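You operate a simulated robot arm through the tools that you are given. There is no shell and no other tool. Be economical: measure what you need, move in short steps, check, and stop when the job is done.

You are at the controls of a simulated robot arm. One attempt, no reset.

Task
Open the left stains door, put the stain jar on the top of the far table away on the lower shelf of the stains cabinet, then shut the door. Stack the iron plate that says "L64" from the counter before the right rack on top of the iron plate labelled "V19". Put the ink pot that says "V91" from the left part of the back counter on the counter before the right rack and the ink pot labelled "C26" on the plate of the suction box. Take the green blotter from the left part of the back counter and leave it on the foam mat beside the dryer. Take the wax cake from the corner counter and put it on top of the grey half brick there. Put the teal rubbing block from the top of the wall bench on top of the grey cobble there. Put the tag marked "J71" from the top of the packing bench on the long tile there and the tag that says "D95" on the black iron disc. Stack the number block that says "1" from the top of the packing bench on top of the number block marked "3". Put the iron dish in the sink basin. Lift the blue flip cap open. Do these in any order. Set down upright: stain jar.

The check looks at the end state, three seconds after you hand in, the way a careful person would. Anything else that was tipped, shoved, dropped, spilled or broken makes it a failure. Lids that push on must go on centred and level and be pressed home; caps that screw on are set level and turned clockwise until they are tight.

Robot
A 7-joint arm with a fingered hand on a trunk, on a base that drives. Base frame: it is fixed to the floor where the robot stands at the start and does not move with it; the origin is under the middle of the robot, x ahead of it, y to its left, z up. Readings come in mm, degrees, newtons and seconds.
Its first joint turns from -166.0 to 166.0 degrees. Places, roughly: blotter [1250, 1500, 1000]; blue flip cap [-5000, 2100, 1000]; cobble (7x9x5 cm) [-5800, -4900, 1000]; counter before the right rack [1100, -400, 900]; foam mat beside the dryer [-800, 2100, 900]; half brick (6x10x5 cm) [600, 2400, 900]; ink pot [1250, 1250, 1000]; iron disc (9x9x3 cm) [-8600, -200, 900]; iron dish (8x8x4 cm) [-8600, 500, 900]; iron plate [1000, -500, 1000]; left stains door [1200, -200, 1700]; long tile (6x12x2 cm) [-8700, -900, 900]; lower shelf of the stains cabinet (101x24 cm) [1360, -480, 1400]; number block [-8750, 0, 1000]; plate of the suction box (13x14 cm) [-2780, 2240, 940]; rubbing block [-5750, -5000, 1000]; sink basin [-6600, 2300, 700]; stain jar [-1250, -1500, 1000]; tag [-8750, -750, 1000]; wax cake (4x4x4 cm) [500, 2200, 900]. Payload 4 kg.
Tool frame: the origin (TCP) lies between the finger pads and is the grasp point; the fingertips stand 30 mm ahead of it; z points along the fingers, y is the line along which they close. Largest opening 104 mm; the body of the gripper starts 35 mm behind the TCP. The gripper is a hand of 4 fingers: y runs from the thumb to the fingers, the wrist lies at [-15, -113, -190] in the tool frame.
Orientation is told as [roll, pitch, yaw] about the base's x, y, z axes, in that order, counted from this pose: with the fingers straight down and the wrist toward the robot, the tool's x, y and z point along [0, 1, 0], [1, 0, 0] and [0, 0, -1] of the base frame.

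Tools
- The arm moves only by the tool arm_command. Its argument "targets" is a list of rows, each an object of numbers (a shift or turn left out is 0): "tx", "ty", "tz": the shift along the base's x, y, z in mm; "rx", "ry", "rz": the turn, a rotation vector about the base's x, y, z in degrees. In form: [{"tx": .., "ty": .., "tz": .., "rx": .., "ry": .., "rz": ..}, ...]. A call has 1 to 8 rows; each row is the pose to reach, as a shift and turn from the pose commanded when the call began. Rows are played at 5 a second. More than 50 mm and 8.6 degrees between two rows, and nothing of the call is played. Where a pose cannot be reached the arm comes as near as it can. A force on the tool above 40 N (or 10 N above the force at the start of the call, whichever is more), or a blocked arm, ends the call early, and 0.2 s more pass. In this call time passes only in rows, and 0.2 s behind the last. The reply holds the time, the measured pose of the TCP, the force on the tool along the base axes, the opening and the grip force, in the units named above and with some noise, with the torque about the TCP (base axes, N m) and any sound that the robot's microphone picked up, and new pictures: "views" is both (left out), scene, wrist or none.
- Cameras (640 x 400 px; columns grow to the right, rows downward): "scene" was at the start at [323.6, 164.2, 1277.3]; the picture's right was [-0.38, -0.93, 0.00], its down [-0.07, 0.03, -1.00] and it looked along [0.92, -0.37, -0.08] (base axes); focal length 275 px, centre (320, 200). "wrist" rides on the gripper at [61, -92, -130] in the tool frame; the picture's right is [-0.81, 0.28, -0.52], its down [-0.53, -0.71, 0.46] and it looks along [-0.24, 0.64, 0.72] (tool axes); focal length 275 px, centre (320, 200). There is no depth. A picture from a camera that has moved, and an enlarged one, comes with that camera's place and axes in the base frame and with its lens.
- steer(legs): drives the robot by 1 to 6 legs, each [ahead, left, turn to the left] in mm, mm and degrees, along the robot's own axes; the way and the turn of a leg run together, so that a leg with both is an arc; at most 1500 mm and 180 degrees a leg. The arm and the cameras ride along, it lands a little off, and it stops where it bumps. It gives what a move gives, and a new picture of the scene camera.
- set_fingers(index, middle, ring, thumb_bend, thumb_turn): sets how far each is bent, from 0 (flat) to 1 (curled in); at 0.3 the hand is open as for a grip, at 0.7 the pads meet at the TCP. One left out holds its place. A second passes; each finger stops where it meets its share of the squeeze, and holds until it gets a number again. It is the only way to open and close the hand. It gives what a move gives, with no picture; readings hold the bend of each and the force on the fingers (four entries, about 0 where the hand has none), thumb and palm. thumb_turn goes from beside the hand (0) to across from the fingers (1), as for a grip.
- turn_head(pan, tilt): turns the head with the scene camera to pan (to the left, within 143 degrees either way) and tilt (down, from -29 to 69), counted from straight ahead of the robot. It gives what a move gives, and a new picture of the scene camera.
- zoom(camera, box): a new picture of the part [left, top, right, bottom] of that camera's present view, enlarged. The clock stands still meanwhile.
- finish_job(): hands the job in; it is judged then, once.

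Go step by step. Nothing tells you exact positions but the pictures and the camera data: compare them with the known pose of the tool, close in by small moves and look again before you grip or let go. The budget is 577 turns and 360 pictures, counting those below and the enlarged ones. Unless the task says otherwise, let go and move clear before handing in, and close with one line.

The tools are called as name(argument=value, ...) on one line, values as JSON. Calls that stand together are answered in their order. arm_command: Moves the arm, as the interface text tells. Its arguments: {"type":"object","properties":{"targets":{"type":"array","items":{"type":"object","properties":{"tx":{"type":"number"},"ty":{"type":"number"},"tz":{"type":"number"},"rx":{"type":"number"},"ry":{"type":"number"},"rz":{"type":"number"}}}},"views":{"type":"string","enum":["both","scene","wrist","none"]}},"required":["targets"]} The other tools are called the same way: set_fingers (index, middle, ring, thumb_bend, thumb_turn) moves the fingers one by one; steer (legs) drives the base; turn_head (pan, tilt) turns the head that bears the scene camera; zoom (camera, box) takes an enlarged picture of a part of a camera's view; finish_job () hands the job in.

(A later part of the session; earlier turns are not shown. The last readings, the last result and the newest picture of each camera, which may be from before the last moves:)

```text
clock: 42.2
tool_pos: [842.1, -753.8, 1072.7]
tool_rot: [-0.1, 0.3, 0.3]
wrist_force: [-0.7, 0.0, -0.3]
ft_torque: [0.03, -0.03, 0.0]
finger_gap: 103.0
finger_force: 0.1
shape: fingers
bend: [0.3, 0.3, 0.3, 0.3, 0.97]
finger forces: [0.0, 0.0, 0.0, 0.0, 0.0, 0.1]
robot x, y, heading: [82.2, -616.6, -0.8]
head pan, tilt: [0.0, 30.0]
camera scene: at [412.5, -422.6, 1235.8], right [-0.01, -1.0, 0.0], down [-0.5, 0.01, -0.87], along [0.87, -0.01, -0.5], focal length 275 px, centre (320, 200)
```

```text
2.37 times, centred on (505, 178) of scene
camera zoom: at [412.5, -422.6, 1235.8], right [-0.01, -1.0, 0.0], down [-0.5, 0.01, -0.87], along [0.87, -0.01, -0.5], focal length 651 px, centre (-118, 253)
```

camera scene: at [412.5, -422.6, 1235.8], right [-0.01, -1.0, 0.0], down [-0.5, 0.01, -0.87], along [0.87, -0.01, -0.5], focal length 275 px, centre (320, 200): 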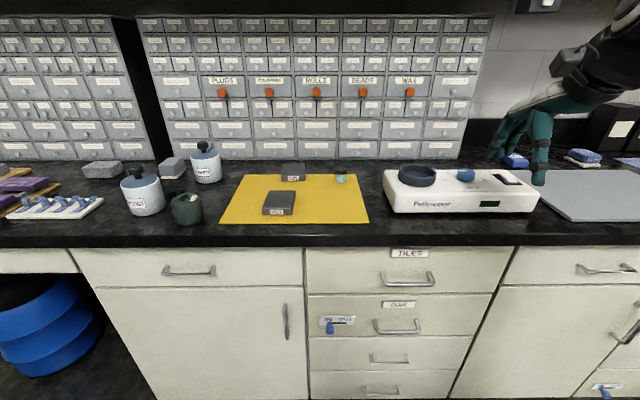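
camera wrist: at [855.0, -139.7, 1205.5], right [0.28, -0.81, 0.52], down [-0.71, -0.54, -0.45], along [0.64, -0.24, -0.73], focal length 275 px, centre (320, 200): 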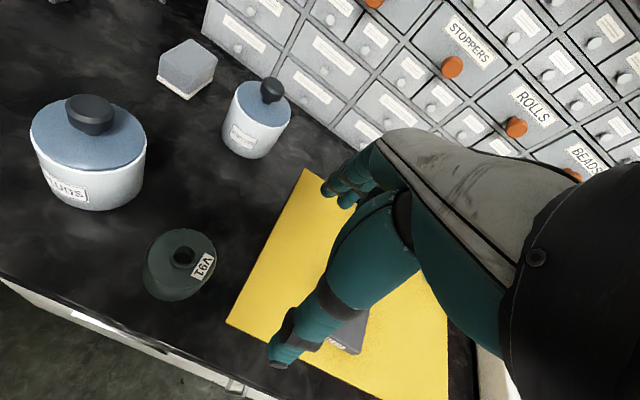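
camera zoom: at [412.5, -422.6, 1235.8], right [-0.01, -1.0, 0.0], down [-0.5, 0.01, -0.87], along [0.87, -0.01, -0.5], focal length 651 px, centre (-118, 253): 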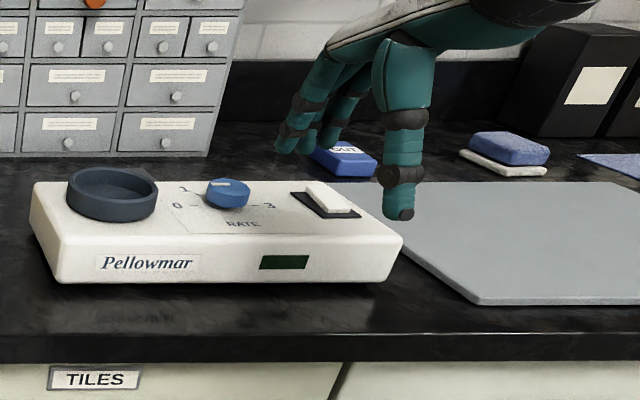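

arm_command(targets=[{"tz": 40}, {"tz": 80, "tx": 20}, {"tz": 110, "tx": 50}, {"tz": 110, "tx": 90}], views="wrist")

```text
clock: 43.2
tool_pos: [932.9, -752.9, 1184.9]
tool_rot: [-0.1, 0.2, 0.3]
wrist_force: [-1.3, 0.0, 0.0]
ft_torque: [-0.02, -0.02, 0.02]
finger_gap: 103.0
finger_force: 0.2
shape: fingers
bend: [0.3, 0.3, 0.3, 0.3, 0.97]
finger forces: [0.0, 0.0, 0.0, 0.0, 0.1, 0.0]
robot x, y, heading: [78.9, -617.8, -0.7]
head pan, tilt: [0.0, 30.0]
camera wrist: at [840.1, -691.8, 1315.6], right [0.28, -0.81, 0.52], down [-0.71, -0.54, -0.45], along [0.64, -0.24, -0.73], focal length 275 px, centre (320, 200)
```

wrist: 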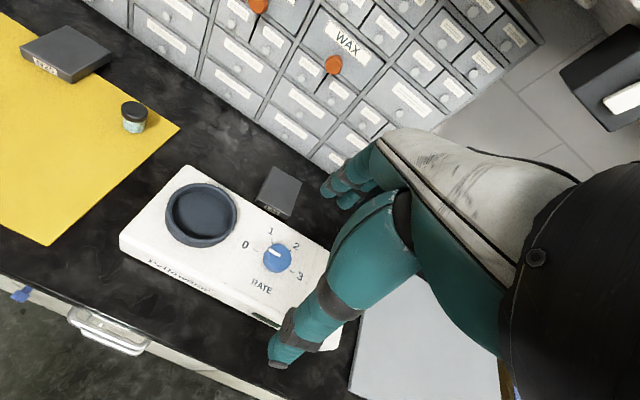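

Found a third plate, standing behind the shaker. I'll enlarge it.

zoom(camera="wrist", box=[230, 140, 330, 240])

```text
4.00 times, centred on (280, 190) of wrist
camera zoom: at [840.1, -691.8, 1315.6], right [0.28, -0.81, 0.52], down [-0.71, -0.54, -0.45], along [0.64, -0.24, -0.73], focal length 1101 px, centre (480, 240)
```

zoom: 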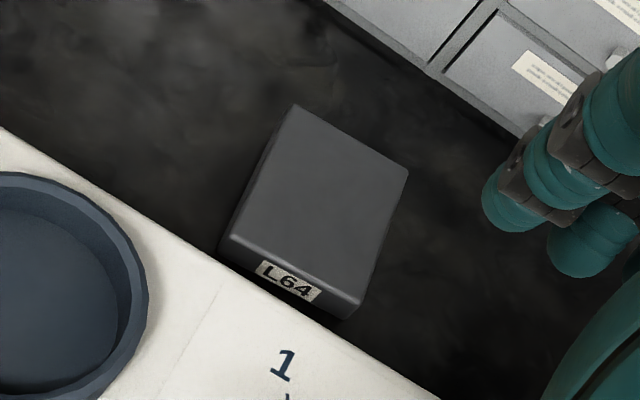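

L64 found at about (1161, -747), about 65×85 mm. I'll drive ahead 200 mm and turn the hand to yaw -90 to close across its 65 mm width.

steer(legs=[[200, 0, 0]])

arm_command(targets=[{"rz": -8}, {"rz": -16}, {"rz": -24}, {"rz": -32}, {"rz": -40}, {"rz": -48}, {"rz": -56}, {"rz": -64}], views="none")

```text
clock: 44.8
tool_pos: [1134.1, -754.2, 1183.1]
tool_rot: [-0.1, 0.3, 0.4]
wrist_force: [0.0, -0.5, 0.3]
ft_torque: [0.02, 0.0, -0.02]
finger_gap: 102.9
finger_force: 0.0
shape: fingers
bend: [0.3, 0.3, 0.3, 0.3, 0.97]
finger forces: [0.0, 0.0, 0.0, 0.1, 0.0, 0.0]
robot x, y, heading: [281.3, -618.7, -0.6]
head pan, tilt: [0.0, 30.0]
camera scene: at [611.9, -423.9, 1235.8], right [-0.01, -1.0, 0.0], down [-0.5, 0.0, -0.87], along [0.87, -0.01, -0.5], focal length 275 px, centre (320, 200)
```

scene: 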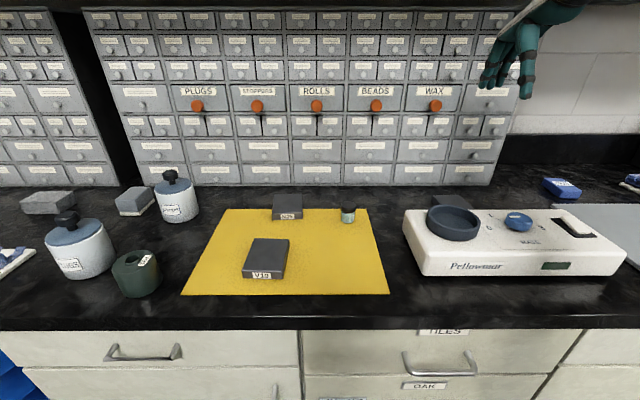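

```text
clock: 46.6
tool_pos: [1132.0, -753.0, 1183.8]
tool_rot: [-0.1, 0.2, -63.7]
wrist_force: [-0.5, 0.0, -1.0]
ft_torque: [0.01, 0.03, -0.01]
finger_gap: 102.9
finger_force: 0.0
shape: fingers
bend: [0.3, 0.3, 0.3, 0.3, 0.97]
finger forces: [0.1, 0.0, 0.0, 0.1, 0.0, 0.1]
robot x, y, heading: [283.9, -619.5, -0.6]
head pan, tilt: [0.0, 30.0]
```

arm_command(targets=[{"rz": -8, "tx": 10, "tz": -30}, {"rz": -16, "tx": 20, "ty": 5, "tz": -70}, {"rz": -22, "tx": 24, "ty": 5, "tz": -110}, {"rz": -22, "tx": 24, "ty": 5, "tz": -150}, {"rz": -22, "tx": 24, "ty": 5, "tz": -180}], views="both")

```text
clock: 47.8
tool_pos: [1156.8, -749.3, 1003.4]
tool_rot: [-0.1, 0.3, -85.7]
wrist_force: [0.2, 0.1, -0.7]
ft_torque: [0.01, -0.01, 0.02]
finger_gap: 102.8
finger_force: 0.0
shape: fingers
bend: [0.3, 0.3, 0.3, 0.3, 0.97]
finger forces: [0.0, 0.0, 0.1, 0.0, 0.1, 0.0]
robot x, y, heading: [282.1, -618.5, -0.5]
head pan, tilt: [0.0, 30.0]
camera scene: at [611.7, -424.0, 1235.9], right [-0.01, -1.0, 0.0], down [-0.5, 0.0, -0.87], along [0.87, -0.01, -0.5], focal length 275 px, centre (320, 200)
camera wrist: at [1210.1, -652.9, 1134.4], right [-0.79, -0.34, 0.52], down [-0.59, 0.67, -0.45], along [-0.2, -0.66, -0.73], focal length 275 px, centre (320, 200)
```

scene: 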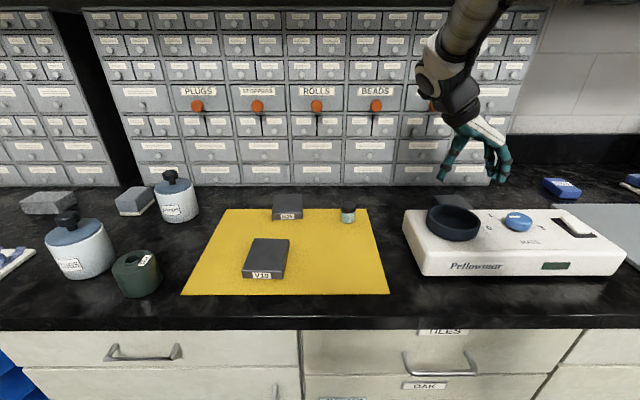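
wrist: 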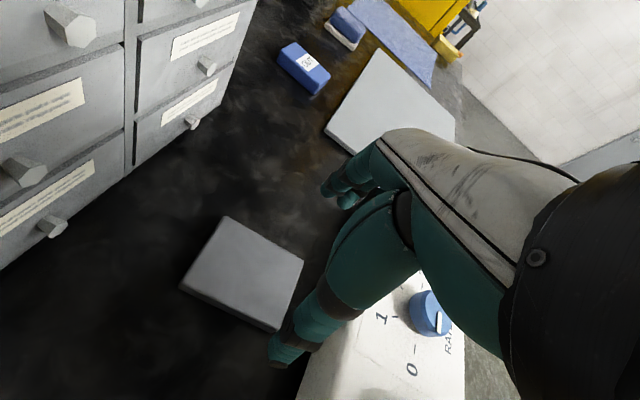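

Plate L64's centre is about (1168, -746). I'll descend around it to near the counter.

arm_command(targets=[{"tx": 8, "ty": 3, "tz": -40}, {"tx": 8, "ty": 3, "tz": -70}, {"tx": 8, "ty": 3, "tz": -84}], views="both")

```text
clock: 48.6
tool_pos: [1164.9, -748.0, 918.7]
tool_rot: [-0.1, 0.3, -85.6]
wrist_force: [-0.5, -0.2, 0.6]
ft_torque: [-0.01, 0.0, 0.03]
finger_gap: 103.1
finger_force: 0.0
shape: fingers
bend: [0.3, 0.3, 0.3, 0.3, 0.97]
finger forces: [0.1, 0.1, 0.1, 0.0, 0.1, 0.0]
robot x, y, heading: [280.5, -616.4, -0.5]
head pan, tilt: [0.0, 30.0]
camera scene: at [611.8, -424.0, 1235.8], right [-0.01, -1.0, 0.0], down [-0.5, 0.0, -0.87], along [0.87, -0.01, -0.5], focal length 275 px, centre (320, 200)
camera wrist: at [1218.4, -650.3, 1049.8], right [-0.79, -0.34, 0.52], down [-0.59, 0.67, -0.45], along [-0.2, -0.66, -0.73], focal length 275 px, centre (320, 200)
```

scene: 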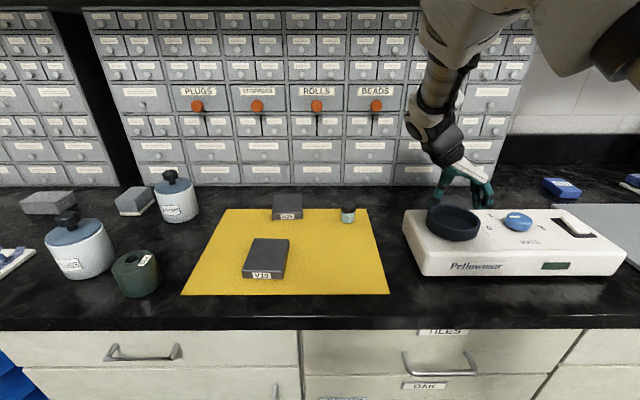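
wrist: 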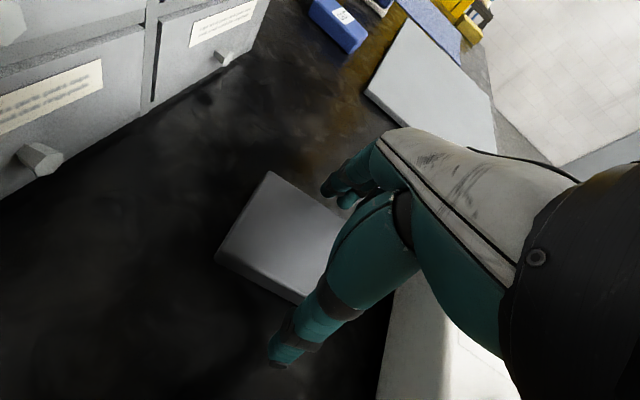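

arm_command(targets=[{"tx": 9, "tz": -1}], views="none")

set_fingers(index=0.6, middle=0.6, ring=0.6, thumb_bend=0.6)

arm_command(targets=[{"tz": 15}, {"tz": 40}, {"tz": 80}], views="both")

```text
clock: 49.0
tool_pos: [1173.5, -746.7, 916.6]
tool_rot: [0.0, 0.2, -85.7]
wrist_force: [-0.1, -0.3, 0.5]
ft_torque: [0.0, 0.0, 0.02]
finger_gap: 102.8
finger_force: 0.1
shape: fingers
bend: [0.3, 0.3, 0.3, 0.3, 0.97]
finger forces: [0.0, 0.1, 0.0, 0.1, 0.0, 0.0]
robot x, y, heading: [280.7, -619.6, -0.4]
head pan, tilt: [0.0, 30.0]
```

```text
clock: 50.0
tool_pos: [1174.4, -746.0, 917.0]
tool_rot: [-0.1, 0.3, -85.7]
wrist_force: [-0.6, -2.9, 2.0]
ft_torque: [-0.27, 0.05, 0.03]
finger_gap: 65.6
finger_force: 18.9
shape: fingers
bend: [0.5, 0.53, 0.53, 0.45, 0.95]
finger forces: [7.9, 7.2, 5.6, 0.0, 16.5, 0.0]
robot x, y, heading: [280.9, -622.2, -0.7]
head pan, tilt: [0.0, 30.0]
```

```text
clock: 50.8
tool_pos: [1173.9, -746.5, 997.6]
tool_rot: [-0.1, 0.1, -85.7]
wrist_force: [0.4, 0.2, -8.6]
ft_torque: [-0.08, 0.02, -0.06]
finger_gap: 65.7
finger_force: 17.4
shape: fingers
bend: [0.5, 0.53, 0.54, 0.44, 0.94]
finger forces: [7.2, 6.1, 4.7, 0.0, 17.1, 0.0]
robot x, y, heading: [279.7, -618.3, -0.7]
head pan, tilt: [0.0, 30.0]
camera scene: at [612.4, -423.9, 1235.7], right [-0.01, -1.0, 0.0], down [-0.5, 0.0, -0.87], along [0.87, -0.01, -0.5], focal length 275 px, centre (320, 200)
camera wrist: at [1228.0, -650.2, 1128.6], right [-0.79, -0.34, 0.52], down [-0.59, 0.67, -0.45], along [-0.2, -0.66, -0.73], focal length 275 px, centre (320, 200)
```

scene: 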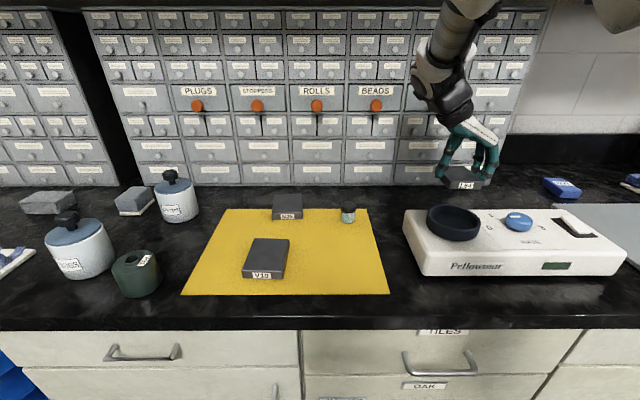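
wrist: 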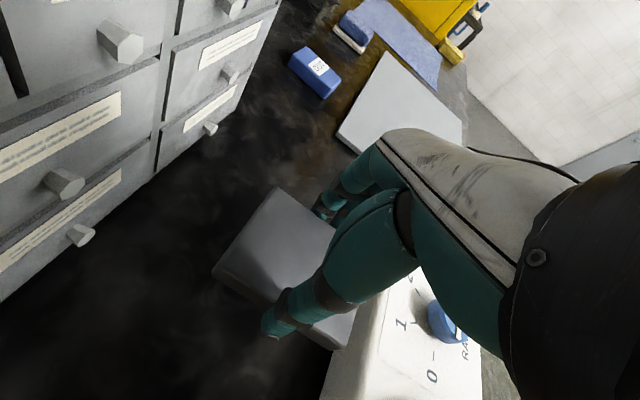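

Plate lifted. I'll enlarge V19 to refine its pose from this closer camera.

zoom(camera="scene", box=[220, 220, 320, 290])

zoom(camera="scene", box=[410, 120, 530, 210])

```text
5.71 times, centred on (270, 255) of scene
camera zoom: at [612.4, -423.9, 1235.7], right [-0.01, -1.0, 0.0], down [-0.5, 0.0, -0.87], along [0.87, -0.01, -0.5], focal length 1569 px, centre (606, -114)
```

zoom: 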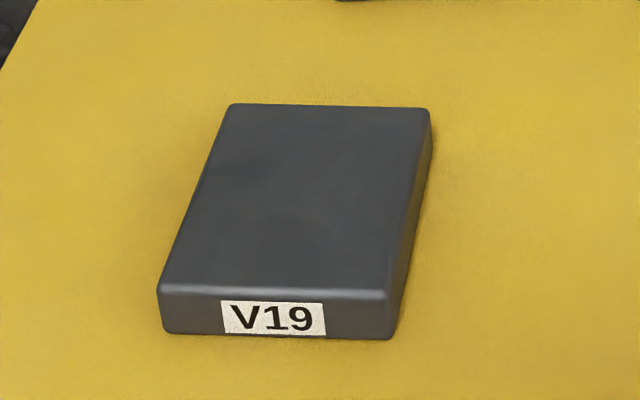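

```text
4.44 times, centred on (470, 165) of scene
camera zoom: at [612.4, -423.9, 1235.7], right [-0.01, -1.0, 0.0], down [-0.5, 0.0, -0.87], along [0.87, -0.01, -0.5], focal length 1220 px, centre (-347, 356)
```

zoom: 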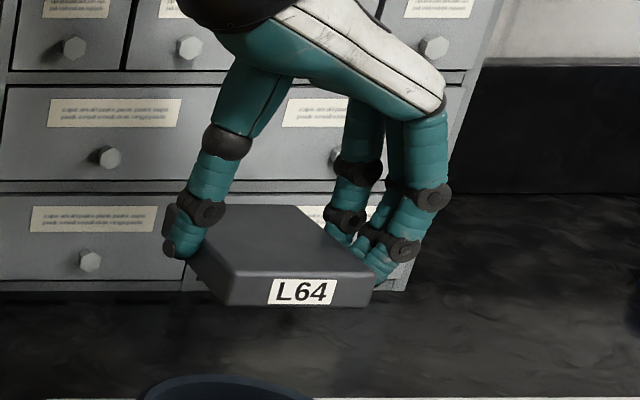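

L64 is held level (bottom 33.5 mm below TCP). V19's centre is about (989, -335), yaw -3°. I'll carry the plate over high.

arm_command(targets=[{"tz": 45}, {"tx": -20, "ty": 45, "tz": 55}, {"tx": -40, "ty": 90, "tz": 55}, {"tx": -60, "ty": 135, "tz": 55}, {"tx": -80, "ty": 180, "tz": 55}, {"tx": -100, "ty": 225, "tz": 55}, {"tx": -120, "ty": 270, "tz": 55}, {"tx": -140, "ty": 315, "tz": 55}], views="none")

arm_command(targets=[{"tx": -20, "ty": 45, "rz": -1}, {"tx": -45, "ty": 86, "rz": -3}, {"tx": -45, "ty": 91, "tz": -30, "rz": -3.3}, {"tx": -45, "ty": 91, "tz": -60, "rz": -3.3}], views="both")

```text
refused: row 2 steps farther than a row can; nothing moved
```

```text
clock: 51.8
tool_pos: [1128.9, -654.6, 942.0]
tool_rot: [0.3, 0.3, -88.8]
wrist_force: [2.0, 3.3, 30.1]
ft_torque: [0.58, -0.09, -0.01]
finger_gap: 66.0
finger_force: 17.8
shape: fingers
bend: [0.53, 0.54, 0.58, 0.43, 0.95]
finger forces: [6.2, 6.7, 1.5, 0.0, 21.4, 0.0]
robot x, y, heading: [283.5, -615.1, -0.4]
head pan, tilt: [0.0, 30.0]
camera scene: at [610.9, -423.7, 1236.1], right [-0.01, -1.0, 0.0], down [-0.5, 0.0, -0.87], along [0.87, -0.01, -0.5], focal length 275 px, centre (320, 200)
camera wrist: at [1186.7, -561.4, 1073.3], right [-0.81, -0.29, 0.51], down [-0.54, 0.7, -0.45], along [-0.23, -0.65, -0.73], focal length 275 px, centre (320, 200)
```

scene: 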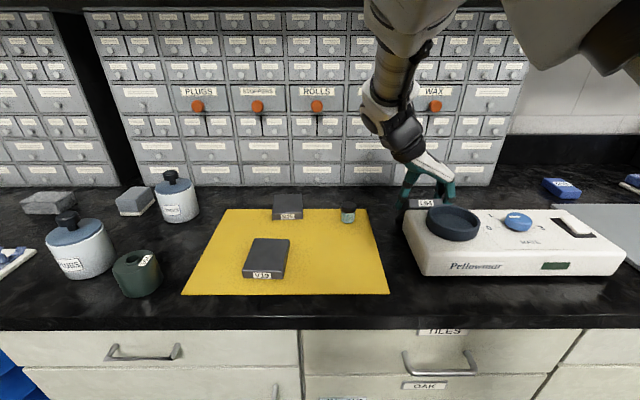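
wrist: 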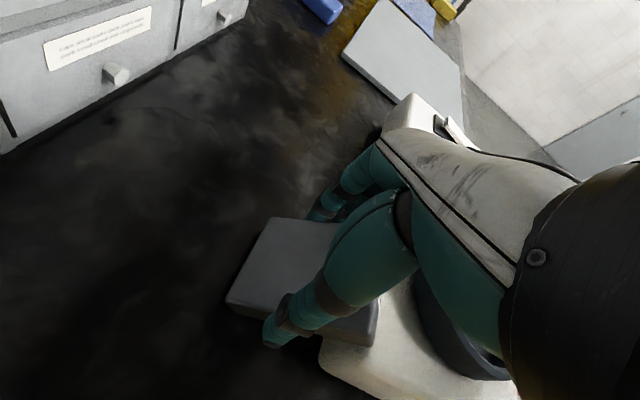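

The first call was refused and the second lowered the plate onto the shaker's edge — my mistake in batching. I'll lift straight up and inspect.

arm_command(targets=[{"tz": 20}, {"tz": 50}, {"tz": 90}], views="both")

```text
clock: 52.6
tool_pos: [1128.4, -654.6, 1026.5]
tool_rot: [-0.1, 0.3, -89.0]
wrist_force: [0.7, 1.1, -8.9]
ft_torque: [-0.09, 0.0, -0.03]
finger_gap: 65.7
finger_force: 16.9
shape: fingers
bend: [0.51, 0.54, 0.57, 0.43, 0.95]
finger forces: [6.8, 6.7, 3.9, 0.0, 15.3, 0.1]
robot x, y, heading: [278.0, -620.1, -0.6]
head pan, tilt: [0.0, 30.0]
camera scene: at [612.4, -423.8, 1235.6], right [-0.01, -1.0, 0.0], down [-0.5, 0.0, -0.87], along [0.87, -0.01, -0.5], focal length 275 px, centre (320, 200)
camera wrist: at [1187.2, -560.3, 1158.3], right [-0.8, -0.29, 0.52], down [-0.55, 0.7, -0.45], along [-0.23, -0.65, -0.73], focal length 275 px, centre (320, 200)
```

scene: 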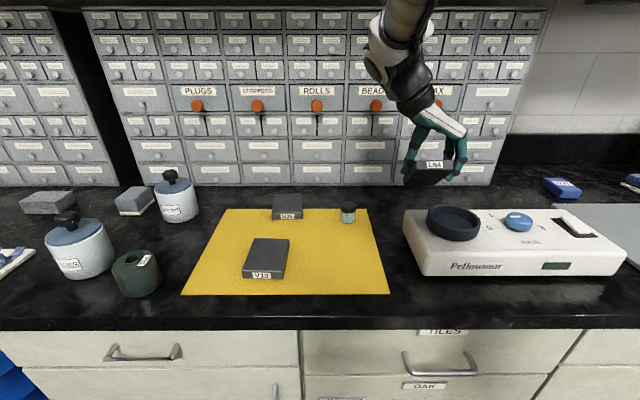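
wrist: 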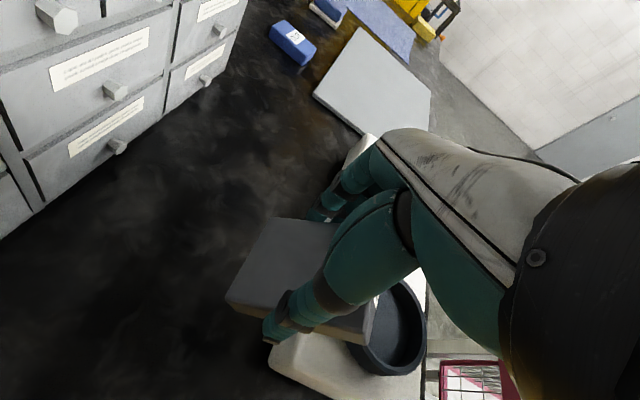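

zoom(camera="scene", box=[370, 110, 490, 200])

```text
4.44 times, centred on (430, 155) of scene
camera zoom: at [612.4, -423.8, 1235.6], right [-0.01, -1.0, 0.0], down [-0.5, 0.0, -0.87], along [0.87, -0.01, -0.5], focal length 1220 px, centre (-169, 400)
```

zoom: 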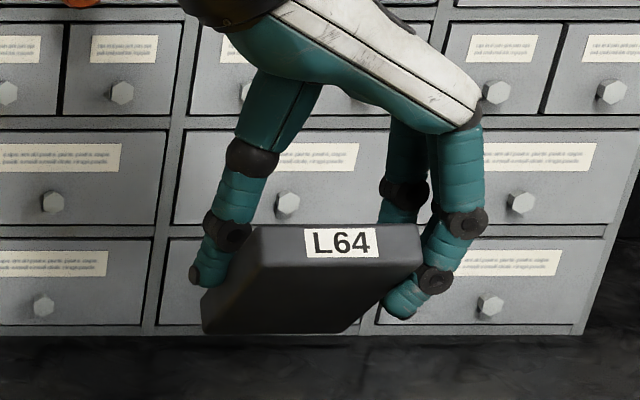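

The plate got pitched ~45° in the grip; the shaker did not move. I'll press it level on the bare counter behind at (1170, -615) and re-grip.

arm_command(targets=[{"tx": 20, "ty": 20}, {"tx": 42, "ty": 40}, {"tx": 42, "ty": 40, "tz": -35}, {"tx": 42, "ty": 40, "tz": -65}], views="both")

```text
clock: 53.6
tool_pos: [1171.3, -614.3, 962.7]
tool_rot: [-0.1, 0.3, -88.9]
wrist_force: [0.0, 0.6, -7.9]
ft_torque: [-0.07, 0.0, 0.0]
finger_gap: 65.8
finger_force: 16.1
shape: fingers
bend: [0.51, 0.54, 0.57, 0.43, 0.95]
finger forces: [7.1, 6.4, 3.8, 0.1, 15.2, 0.0]
robot x, y, heading: [280.5, -615.8, -0.6]
head pan, tilt: [0.0, 30.0]
camera scene: at [612.0, -423.9, 1235.8], right [-0.01, -1.0, 0.0], down [-0.5, 0.0, -0.87], along [0.87, -0.01, -0.5], focal length 275 px, centre (320, 200)
camera wrist: at [1230.1, -521.3, 1093.4], right [-0.8, -0.29, 0.52], down [-0.55, 0.71, -0.45], along [-0.23, -0.65, -0.73], focal length 275 px, centre (320, 200)
```

scene: 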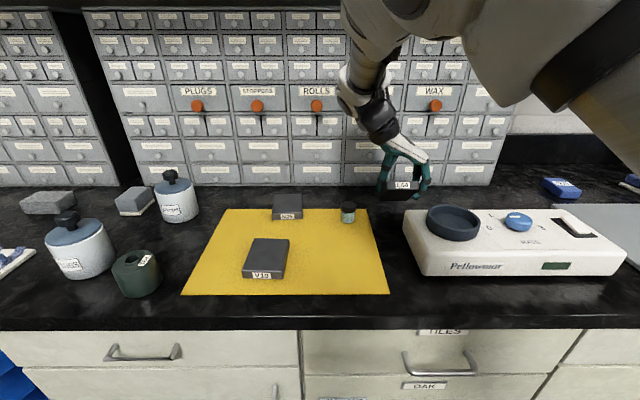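
wrist: 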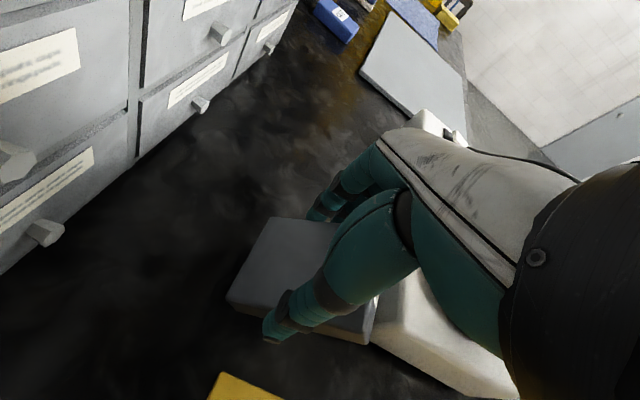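

arm_command(targets=[{"tz": -8}, {"tz": -16}, {"tz": -24}, {"tz": -32}, {"tz": -38}, {"tz": -43}], views="none")

```text
clock: 55.0
tool_pos: [1169.7, -614.9, 919.8]
tool_rot: [-0.2, 0.3, -88.8]
wrist_force: [0.1, 1.3, -4.8]
ft_torque: [-0.13, -0.12, 0.07]
finger_gap: 66.7
finger_force: 16.4
shape: fingers
bend: [0.51, 0.55, 0.56, 0.43, 0.95]
finger forces: [7.8, 4.7, 3.3, 0.0, 16.6, 0.0]
robot x, y, heading: [281.2, -620.3, -0.6]
head pan, tilt: [0.0, 30.0]
```

zoom(camera="scene", box=[340, 140, 460, 230])

```text
4.44 times, centred on (400, 185) of scene
camera zoom: at [612.0, -423.8, 1235.8], right [-0.01, -1.0, 0.0], down [-0.5, 0.0, -0.87], along [0.87, -0.01, -0.5], focal length 1220 px, centre (-36, 267)
```

zoom: 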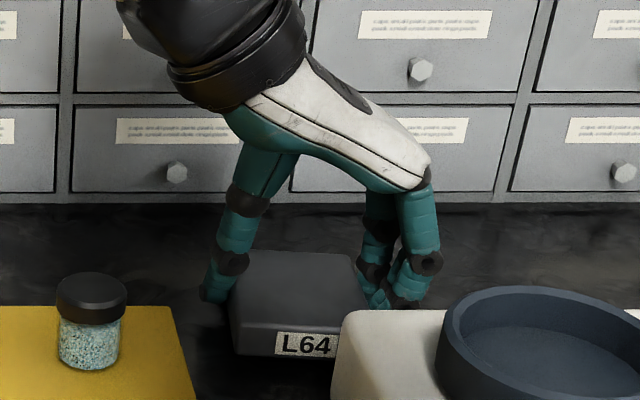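

The plate is nearly level again. I'll press the last bit, release and re-grip it.

arm_command(targets=[{"tz": -2}, {"tz": -4}], views="none")

set_fingers(index=0.38, middle=0.38, ring=0.38, thumb_bend=0.38)

set_fingers(index=0.65, middle=0.65, ring=0.65, thumb_bend=0.65)

arm_command(targets=[{"tz": 30}, {"tz": 70}, {"tz": 110}], views="scene")

```text
clock: 55.6
tool_pos: [1171.5, -614.8, 917.2]
tool_rot: [0.0, 0.1, -89.0]
wrist_force: [-2.1, 1.3, 0.8]
ft_torque: [-0.18, -0.12, 0.02]
finger_gap: 66.9
finger_force: 17.4
shape: fingers
bend: [0.51, 0.55, 0.56, 0.43, 0.95]
finger forces: [7.9, 5.6, 3.3, 0.0, 17.1, 0.0]
robot x, y, heading: [277.3, -618.2, -0.4]
head pan, tilt: [0.0, 30.0]
```

```text
clock: 56.6
tool_pos: [1170.9, -615.2, 916.6]
tool_rot: [0.0, 0.2, -89.0]
wrist_force: [2.2, 1.4, 0.0]
ft_torque: [0.06, -0.05, -0.06]
finger_gap: 85.1
finger_force: 1.2
shape: fingers
bend: [0.38, 0.38, 0.38, 0.37, 0.97]
finger forces: [0.0, 0.0, 0.1, 0.1, 1.9, 0.0]
robot x, y, heading: [279.9, -619.2, -0.6]
head pan, tilt: [0.0, 30.0]
```

```text
clock: 57.6
tool_pos: [1169.8, -615.9, 917.3]
tool_rot: [-0.1, 0.2, -88.9]
wrist_force: [-1.0, -5.0, 3.7]
ft_torque: [-0.25, 0.06, 0.03]
finger_gap: 66.9
finger_force: 23.7
shape: fingers
bend: [0.51, 0.56, 0.57, 0.43, 0.94]
finger forces: [11.2, 9.8, 6.3, 0.1, 21.3, 0.1]
robot x, y, heading: [283.8, -620.7, -0.6]
head pan, tilt: [0.0, 30.0]
```

```text
clock: 58.4
tool_pos: [1170.2, -613.4, 1024.3]
tool_rot: [-0.2, 0.1, -88.9]
wrist_force: [0.4, 0.5, -8.9]
ft_torque: [-0.11, 0.02, 0.01]
finger_gap: 66.7
finger_force: 22.2
shape: fingers
bend: [0.51, 0.56, 0.58, 0.43, 0.94]
finger forces: [9.9, 7.7, 5.1, 0.0, 22.1, 0.1]
robot x, y, heading: [282.0, -619.8, -0.6]
head pan, tilt: [0.0, 30.0]
camera scene: at [612.4, -423.7, 1235.6], right [-0.01, -1.0, 0.0], down [-0.5, 0.0, -0.87], along [0.87, -0.01, -0.5], focal length 275 px, centre (320, 200)
```

scene: 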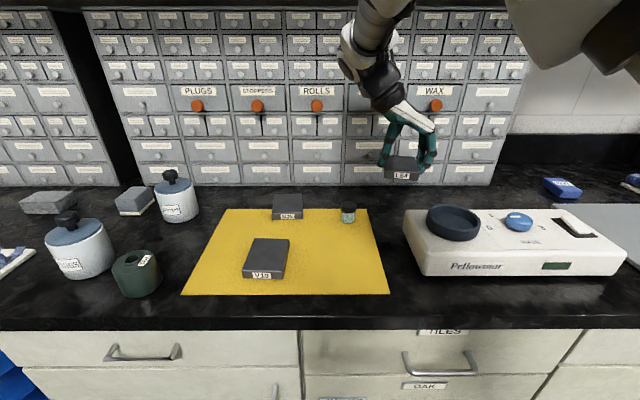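

arm_command(targets=[{"tx": -22, "ty": 34}, {"tx": -45, "ty": 68}, {"tx": -68, "ty": 102}, {"tx": -90, "ty": 136}, {"tx": -113, "ty": 170}, {"tx": -136, "ty": 204}, {"tx": -158, "ty": 238}, {"tx": -181, "ty": 272}], views="both")

```text
clock: 60.4
tool_pos: [1033.9, -401.7, 1025.4]
tool_rot: [0.0, 0.3, -96.3]
wrist_force: [0.2, 0.4, -9.3]
ft_torque: [-0.16, 0.0, 0.04]
finger_gap: 67.0
finger_force: 22.0
shape: fingers
bend: [0.52, 0.57, 0.59, 0.43, 0.94]
finger forces: [10.0, 7.6, 4.9, 0.0, 21.8, 0.0]
robot x, y, heading: [276.2, -619.4, -0.4]
head pan, tilt: [0.0, 30.0]
stopped in row 8: the arm was blocked; the commanded pose is now the measured one
camera scene: at [611.0, -420.6, 1231.5], right [0.03, -1.0, 0.0], down [-0.54, -0.01, -0.84], along [0.84, 0.02, -0.54], focal length 275 px, centre (320, 200)
camera wrist: at [1104.2, -316.6, 1156.7], right [-0.84, -0.19, 0.52], down [-0.45, 0.77, -0.45], along [-0.31, -0.61, -0.73], focal length 275 px, centre (320, 200)
```

scene: 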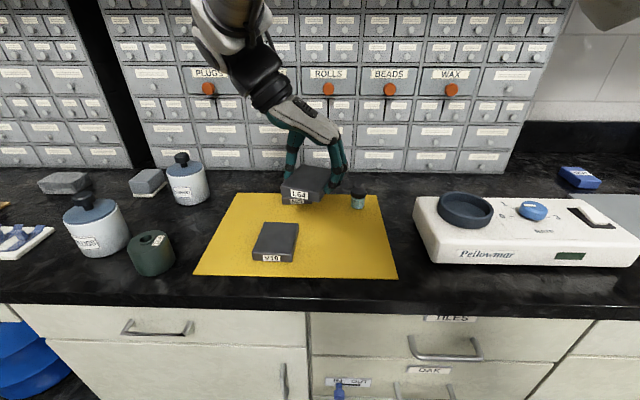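
wrist: 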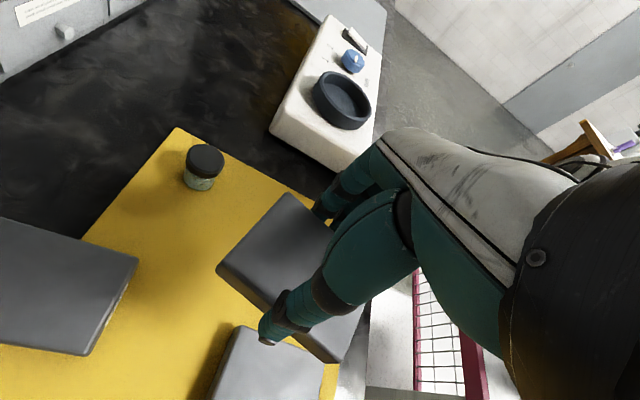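

The arm bumped its own head on the left side. I'll move the hand back to the right and drive the robot left instead.

arm_command(targets=[{"tx": 22, "ty": -34, "rz": 2}, {"tx": 45, "ty": -68, "rz": 4}, {"tx": 68, "ty": -102, "rz": 6}, {"tx": 68, "ty": -142, "rz": 7.4}, {"tx": 68, "ty": -182, "rz": 7.4}], views="none")

turn_head(pan=0, tilt=30)

```text
clock: 61.6
tool_pos: [1101.4, -581.3, 1024.7]
tool_rot: [-0.1, 0.3, -88.5]
wrist_force: [-0.6, 1.5, -8.7]
ft_torque: [-0.1, 0.0, 0.01]
finger_gap: 66.8
finger_force: 21.6
shape: fingers
bend: [0.52, 0.57, 0.59, 0.43, 0.94]
finger forces: [10.0, 7.2, 4.8, 0.1, 21.5, 0.0]
robot x, y, heading: [283.4, -621.0, -0.7]
head pan, tilt: [0.0, 30.0]
```

```text
clock: 62.2
tool_pos: [1098.6, -581.2, 1024.0]
tool_rot: [-0.1, 0.3, -88.6]
wrist_force: [-0.1, 0.5, -8.1]
ft_torque: [-0.09, -0.03, -0.03]
finger_gap: 67.1
finger_force: 21.7
shape: fingers
bend: [0.52, 0.57, 0.59, 0.43, 0.94]
finger forces: [10.0, 7.2, 4.9, 0.1, 21.2, 0.0]
robot x, y, heading: [279.6, -619.8, -0.4]
head pan, tilt: [0.0, 30.0]
camera scene: at [612.4, -424.1, 1235.7], right [-0.01, -1.0, 0.0], down [-0.5, 0.01, -0.87], along [0.87, -0.01, -0.5], focal length 275 px, centre (320, 200)
```

scene: 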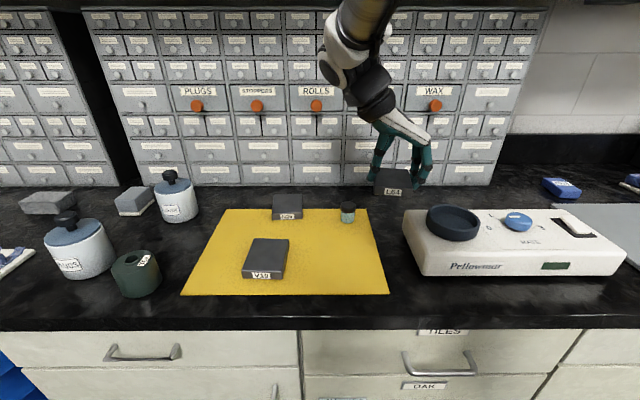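

steer(legs=[[-112, 240, 0]])

arm_command(targets=[{"tz": -5}], views="wrist")

```text
clock: 64.1
tool_pos: [993.0, -339.8, 1024.8]
tool_rot: [-0.1, 0.2, -88.6]
wrist_force: [0.0, 0.8, -8.6]
ft_torque: [-0.08, 0.0, -0.03]
finger_gap: 66.9
finger_force: 22.1
shape: fingers
bend: [0.52, 0.57, 0.59, 0.43, 0.94]
finger forces: [9.8, 7.2, 4.9, 0.0, 21.3, 0.1]
robot x, y, heading: [172.8, -382.5, -0.6]
head pan, tilt: [0.0, 30.0]
camera scene: at [504.5, -182.7, 1235.7], right [-0.01, -1.0, 0.0], down [-0.5, 0.01, -0.87], along [0.87, -0.01, -0.5], focal length 275 px, centre (320, 200)
```

scene: 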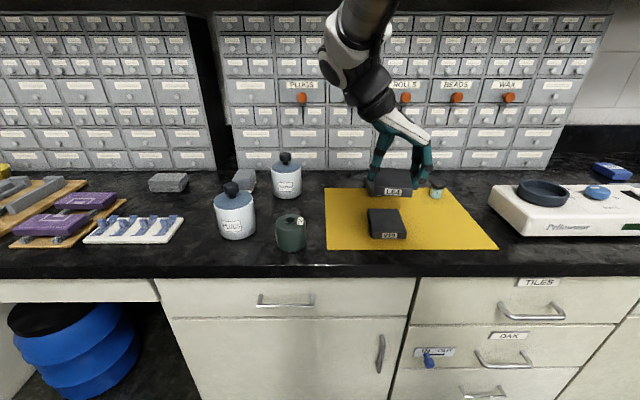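

```text
clock: 64.5
tool_pos: [992.3, -339.1, 1017.8]
tool_rot: [-0.1, 0.4, -88.5]
wrist_force: [-0.3, 1.4, -8.7]
ft_torque: [-0.11, -0.02, 0.0]
finger_gap: 67.0
finger_force: 21.8
shape: fingers
bend: [0.52, 0.57, 0.59, 0.43, 0.94]
finger forces: [10.0, 7.2, 4.9, 0.0, 21.2, 0.0]
robot x, y, heading: [171.7, -376.4, -0.7]
head pan, tilt: [0.0, 30.0]
camera wrist: at [1051.2, -246.5, 1149.7], right [-0.8, -0.3, 0.52], down [-0.55, 0.7, -0.45], along [-0.23, -0.65, -0.73], focal length 275 px, centre (320, 200)
```

wrist: 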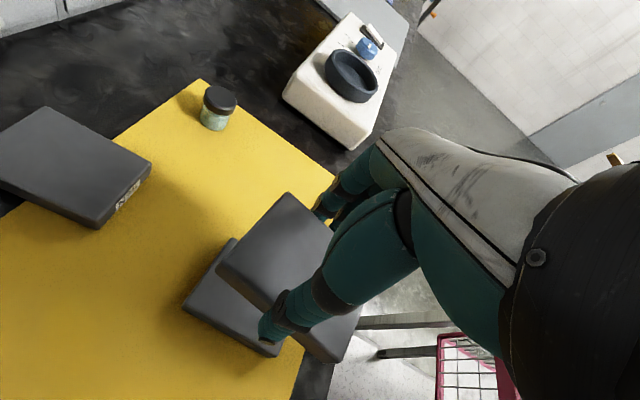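

zoom(camera="scene", box=[340, 150, 460, 250])

```text
4.00 times, centred on (400, 200) of scene
camera zoom: at [504.5, -182.7, 1235.7], right [-0.01, -1.0, 0.0], down [-0.5, 0.01, -0.87], along [0.87, -0.01, -0.5], focal length 1098 px, centre (0, 200)
```

zoom: 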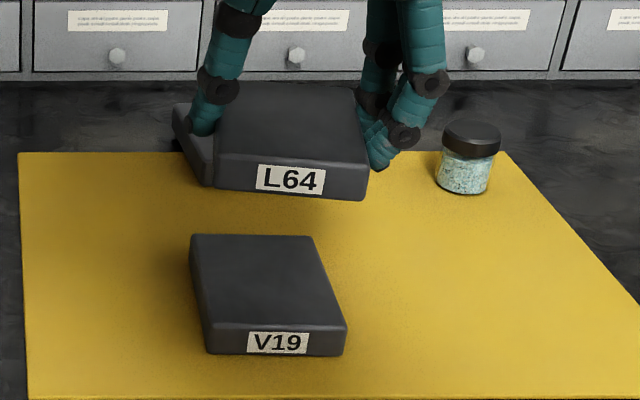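

L64 in hand has yaw ≈ -10° versus V19's -3°. I'll correct the yaw by +7°, shift slightly, lower to just above and re-check.

arm_command(targets=[{"tx": 5, "ty": -3, "rz": 7}, {"tx": 5, "ty": -3, "tz": -30, "rz": 7}, {"tx": 5, "ty": -3, "tz": -60, "rz": 7}], views="none")

zoom(camera="scene", box=[340, 150, 460, 250])

zoom(camera="wrist", box=[140, 150, 460, 400])

```text
clock: 65.3
tool_pos: [1000.1, -344.0, 957.5]
tool_rot: [-0.1, 0.4, -81.4]
wrist_force: [-0.7, -1.2, -8.7]
ft_torque: [-0.11, -0.04, 0.02]
finger_gap: 66.6
finger_force: 22.3
shape: fingers
bend: [0.52, 0.57, 0.59, 0.43, 0.94]
finger forces: [9.9, 7.2, 5.0, 0.0, 21.1, 0.1]
robot x, y, heading: [172.3, -376.2, -0.8]
head pan, tilt: [0.0, 30.0]
```

```text
4.00 times, centred on (400, 200) of scene
camera zoom: at [504.3, -182.8, 1235.8], right [-0.01, -1.0, 0.0], down [-0.5, 0.01, -0.87], along [0.87, -0.01, -0.5], focal length 1098 px, centre (0, 200)
```

zoom: 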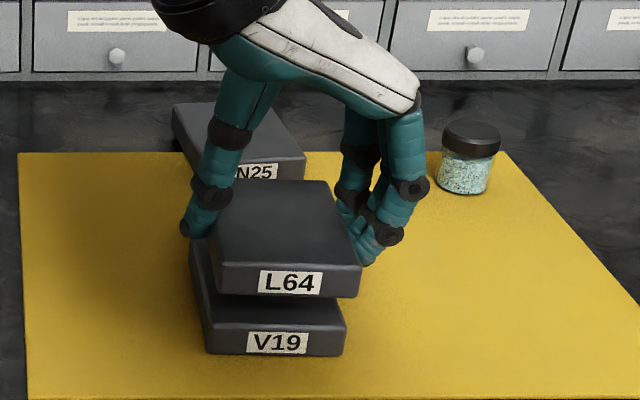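

```text
1.60 times, centred on (300, 275) of wrist
camera zoom: at [1046.4, -243.7, 1089.1], right [-0.76, -0.39, 0.52], down [-0.63, 0.63, -0.45], along [-0.15, -0.67, -0.73], focal length 440 px, centre (352, 80)
```

zoom: 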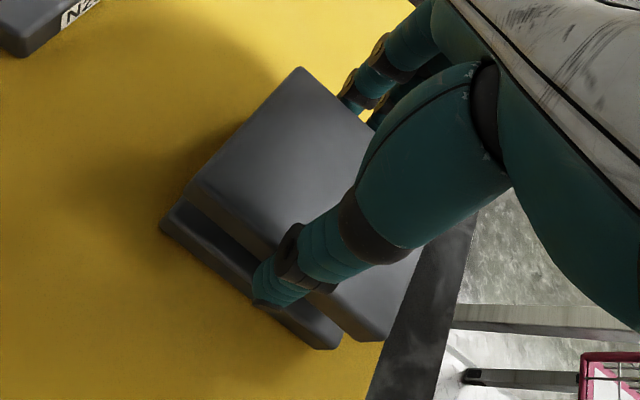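

L64's front edge matches V19's within a couple of mm. Lowering gently.

arm_command(targets=[{"tz": -6}, {"tz": -10}, {"tz": -12}, {"tz": -14}], views="none")

```text
clock: 66.3
tool_pos: [997.6, -344.2, 944.1]
tool_rot: [-0.1, 0.3, -81.6]
wrist_force: [0.4, 0.6, -8.9]
ft_torque: [-0.07, -0.02, -0.01]
finger_gap: 67.0
finger_force: 21.8
shape: fingers
bend: [0.52, 0.57, 0.59, 0.43, 0.94]
finger forces: [10.1, 7.3, 4.9, 0.1, 21.0, 0.1]
robot x, y, heading: [174.2, -380.3, -0.6]
head pan, tilt: [0.0, 30.0]
```

arm_command(targets=[{"tz": -1.5}, {"tz": -3}], views="none")

zoom(camera="scene", box=[360, 170, 440, 240])

```text
clock: 66.9
tool_pos: [998.2, -342.4, 943.0]
tool_rot: [-0.1, 0.3, -81.6]
wrist_force: [0.0, -0.7, -9.4]
ft_torque: [-0.1, 0.01, -0.01]
finger_gap: 66.9
finger_force: 21.3
shape: fingers
bend: [0.52, 0.57, 0.59, 0.43, 0.94]
finger forces: [10.0, 7.2, 4.9, 0.1, 21.2, 0.0]
robot x, y, heading: [172.4, -375.8, -0.5]
head pan, tilt: [0.0, 30.0]
```

```text
5.71 times, centred on (400, 205) of scene
camera zoom: at [504.5, -182.7, 1235.7], right [-0.01, -1.0, 0.0], down [-0.5, 0.01, -0.87], along [0.87, -0.01, -0.5], focal length 1569 px, centre (-137, 171)
```

zoom: 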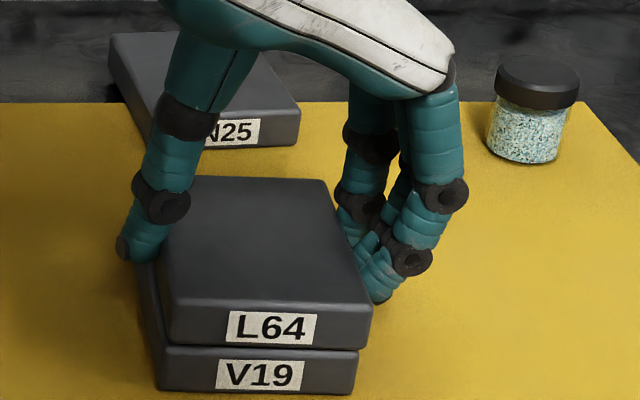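

arm_command(targets=[{"ty": 1, "tz": -1.5}, {"ty": 1, "tz": -3}, {"ty": 1, "tz": -4}], views="none")

```text
clock: 67.7
tool_pos: [998.1, -342.7, 938.9]
tool_rot: [0.1, 0.3, -81.5]
wrist_force: [1.5, -1.9, 15.2]
ft_torque: [-0.01, -0.01, 0.03]
finger_gap: 66.9
finger_force: 24.1
shape: fingers
bend: [0.52, 0.57, 0.59, 0.43, 0.94]
finger forces: [10.3, 8.2, 6.0, 0.0, 24.1, 0.1]
robot x, y, heading: [173.2, -380.6, -0.7]
head pan, tilt: [0.0, 30.0]
```

set_fingers(index=0.35, middle=0.35, ring=0.35, thumb_bend=0.3)

arm_command(targets=[{"tz": 30}, {"tz": 70}, {"tz": 115}, {"tz": 160}, {"tz": 180, "tx": -40}], views="none")

zoom(camera="scene", box=[360, 170, 440, 240])

```text
clock: 68.7
tool_pos: [997.2, -343.7, 938.1]
tool_rot: [0.0, 0.3, -81.6]
wrist_force: [-0.5, -0.1, -0.6]
ft_torque: [0.0, -0.04, 0.03]
finger_gap: 96.3
finger_force: 0.1
shape: fingers
bend: [0.35, 0.35, 0.35, 0.3, 0.97]
finger forces: [0.1, 0.1, 0.0, 0.0, 0.0, 0.0]
robot x, y, heading: [170.1, -377.4, -0.6]
head pan, tilt: [0.0, 30.0]
```

```text
clock: 69.9
tool_pos: [957.6, -342.8, 1119.1]
tool_rot: [0.0, 0.2, -81.6]
wrist_force: [0.3, 0.5, 0.0]
ft_torque: [-0.02, 0.0, -0.02]
finger_gap: 96.9
finger_force: 0.1
shape: fingers
bend: [0.35, 0.35, 0.35, 0.3, 0.97]
finger forces: [0.1, 0.0, 0.0, 0.0, 0.0, 0.1]
robot x, y, heading: [168.8, -378.2, -0.7]
head pan, tilt: [0.0, 30.0]
```

```text
5.71 times, centred on (400, 205) of scene
camera zoom: at [504.6, -182.5, 1235.7], right [-0.01, -1.0, 0.0], down [-0.5, 0.01, -0.87], along [0.87, -0.01, -0.5], focal length 1569 px, centre (-137, 171)
```

zoom: 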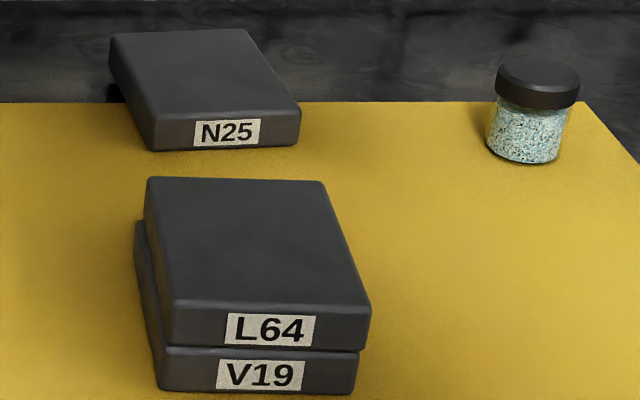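

L64 sits squarely on V19. Next is the stains door: I'll swing the hand to point forward (+x) and raise it, then drive in front of the handle at about (1190, 0, 1490–1640).

arm_command(targets=[{"tz": 30, "ry": -8}, {"tz": 60, "ry": -16}, {"tz": 90, "ry": -24}, {"tz": 120, "ry": -32}, {"tz": 150, "ry": -40}, {"tz": 180, "ry": -48}, {"tz": 210, "ry": -56}, {"tz": 240, "ry": -64}], views="none")

```text
clock: 71.7
tool_pos: [956.9, -343.9, 1359.4]
tool_rot: [63.8, -7.4, -86.1]
wrist_force: [-0.6, 0.1, -0.3]
ft_torque: [0.03, 0.02, -0.02]
finger_gap: 96.5
finger_force: 0.0
shape: fingers
bend: [0.35, 0.35, 0.35, 0.3, 0.97]
finger forces: [0.1, 0.1, 0.0, 0.0, 0.1, 0.0]
robot x, y, heading: [171.7, -377.9, -0.6]
head pan, tilt: [0.0, 30.0]
```

arm_command(targets=[{"tz": 20, "ry": -8}, {"tz": 40, "ry": -16}, {"tz": 60, "ry": -24}, {"tz": 80, "ry": -26}], views="none")

arm_command(targets=[{"rx": 8}], views="none")

steer(legs=[[60, 420, 0]])

turn_head(pan=-20, tilt=-15)

```text
clock: 72.7
tool_pos: [945.1, -384.2, 1403.2]
tool_rot: [71.3, -1.0, -86.9]
wrist_force: [-0.2, -0.3, 0.1]
ft_torque: [-0.02, -0.02, -0.01]
finger_gap: 96.9
finger_force: 0.1
shape: fingers
bend: [0.35, 0.35, 0.35, 0.3, 0.97]
finger forces: [0.1, 0.1, 0.0, 0.0, 0.1, 0.1]
out of reach, approached as far as the arm can: row 1, 2, 3, 4
robot x, y, heading: [172.9, -377.8, -0.5]
head pan, tilt: [0.0, 30.0]
```

```text
clock: 73.1
tool_pos: [945.6, -383.4, 1403.1]
tool_rot: [71.9, 7.0, -86.9]
wrist_force: [-0.5, -0.4, -0.5]
ft_torque: [0.0, -0.03, 0.03]
finger_gap: 97.2
finger_force: 0.1
shape: fingers
bend: [0.35, 0.35, 0.35, 0.3, 0.97]
finger forces: [0.0, 0.0, 0.0, 0.1, 0.0, 0.0]
robot x, y, heading: [176.9, -380.1, -0.7]
head pan, tilt: [0.0, 30.0]
```

```text
clock: 75.7
tool_pos: [1010.6, 31.9, 1403.3]
tool_rot: [71.9, 7.0, -86.9]
wrist_force: [0.2, 0.4, 0.3]
ft_torque: [0.01, 0.01, 0.01]
finger_gap: 97.1
finger_force: 0.1
shape: fingers
bend: [0.35, 0.35, 0.35, 0.3, 0.97]
finger forces: [0.0, 0.0, 0.0, 0.0, 0.0, 0.1]
robot x, y, heading: [239.3, 34.0, -0.7]
head pan, tilt: [0.0, 30.0]
camera scene: at [569.0, 231.5, 1235.8], right [-0.01, -1.0, 0.0], down [-0.5, 0.01, -0.87], along [0.87, -0.01, -0.5], focal length 275 px, centre (320, 200)
```

scene: 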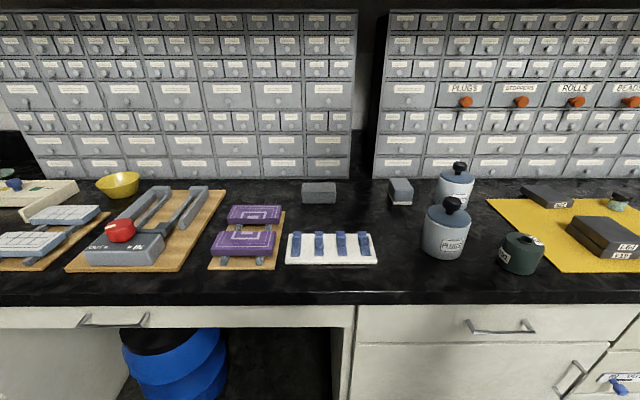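

```text
clock: 76.8
tool_pos: [1009.4, 30.3, 1402.4]
tool_rot: [71.7, 7.0, -86.9]
wrist_force: [0.8, -0.1, 0.2]
ft_torque: [-0.02, 0.02, 0.0]
finger_gap: 96.8
finger_force: 0.0
shape: fingers
bend: [0.35, 0.35, 0.35, 0.3, 0.97]
finger forces: [0.0, 0.0, 0.0, 0.0, 0.1, 0.1]
robot x, y, heading: [237.7, 33.1, -0.6]
head pan, tilt: [-20.0, -15.0]
camera scene: at [553.9, 204.1, 1306.6], right [-0.35, -0.94, 0.0], down [0.24, -0.09, -0.97], along [0.9, -0.34, 0.26], focal length 275 px, centre (320, 200)
```

scene: 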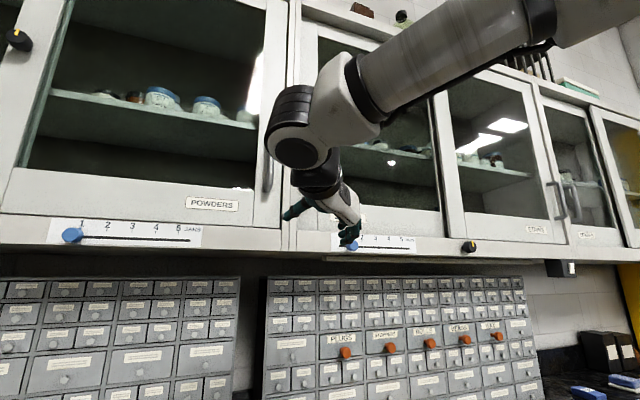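

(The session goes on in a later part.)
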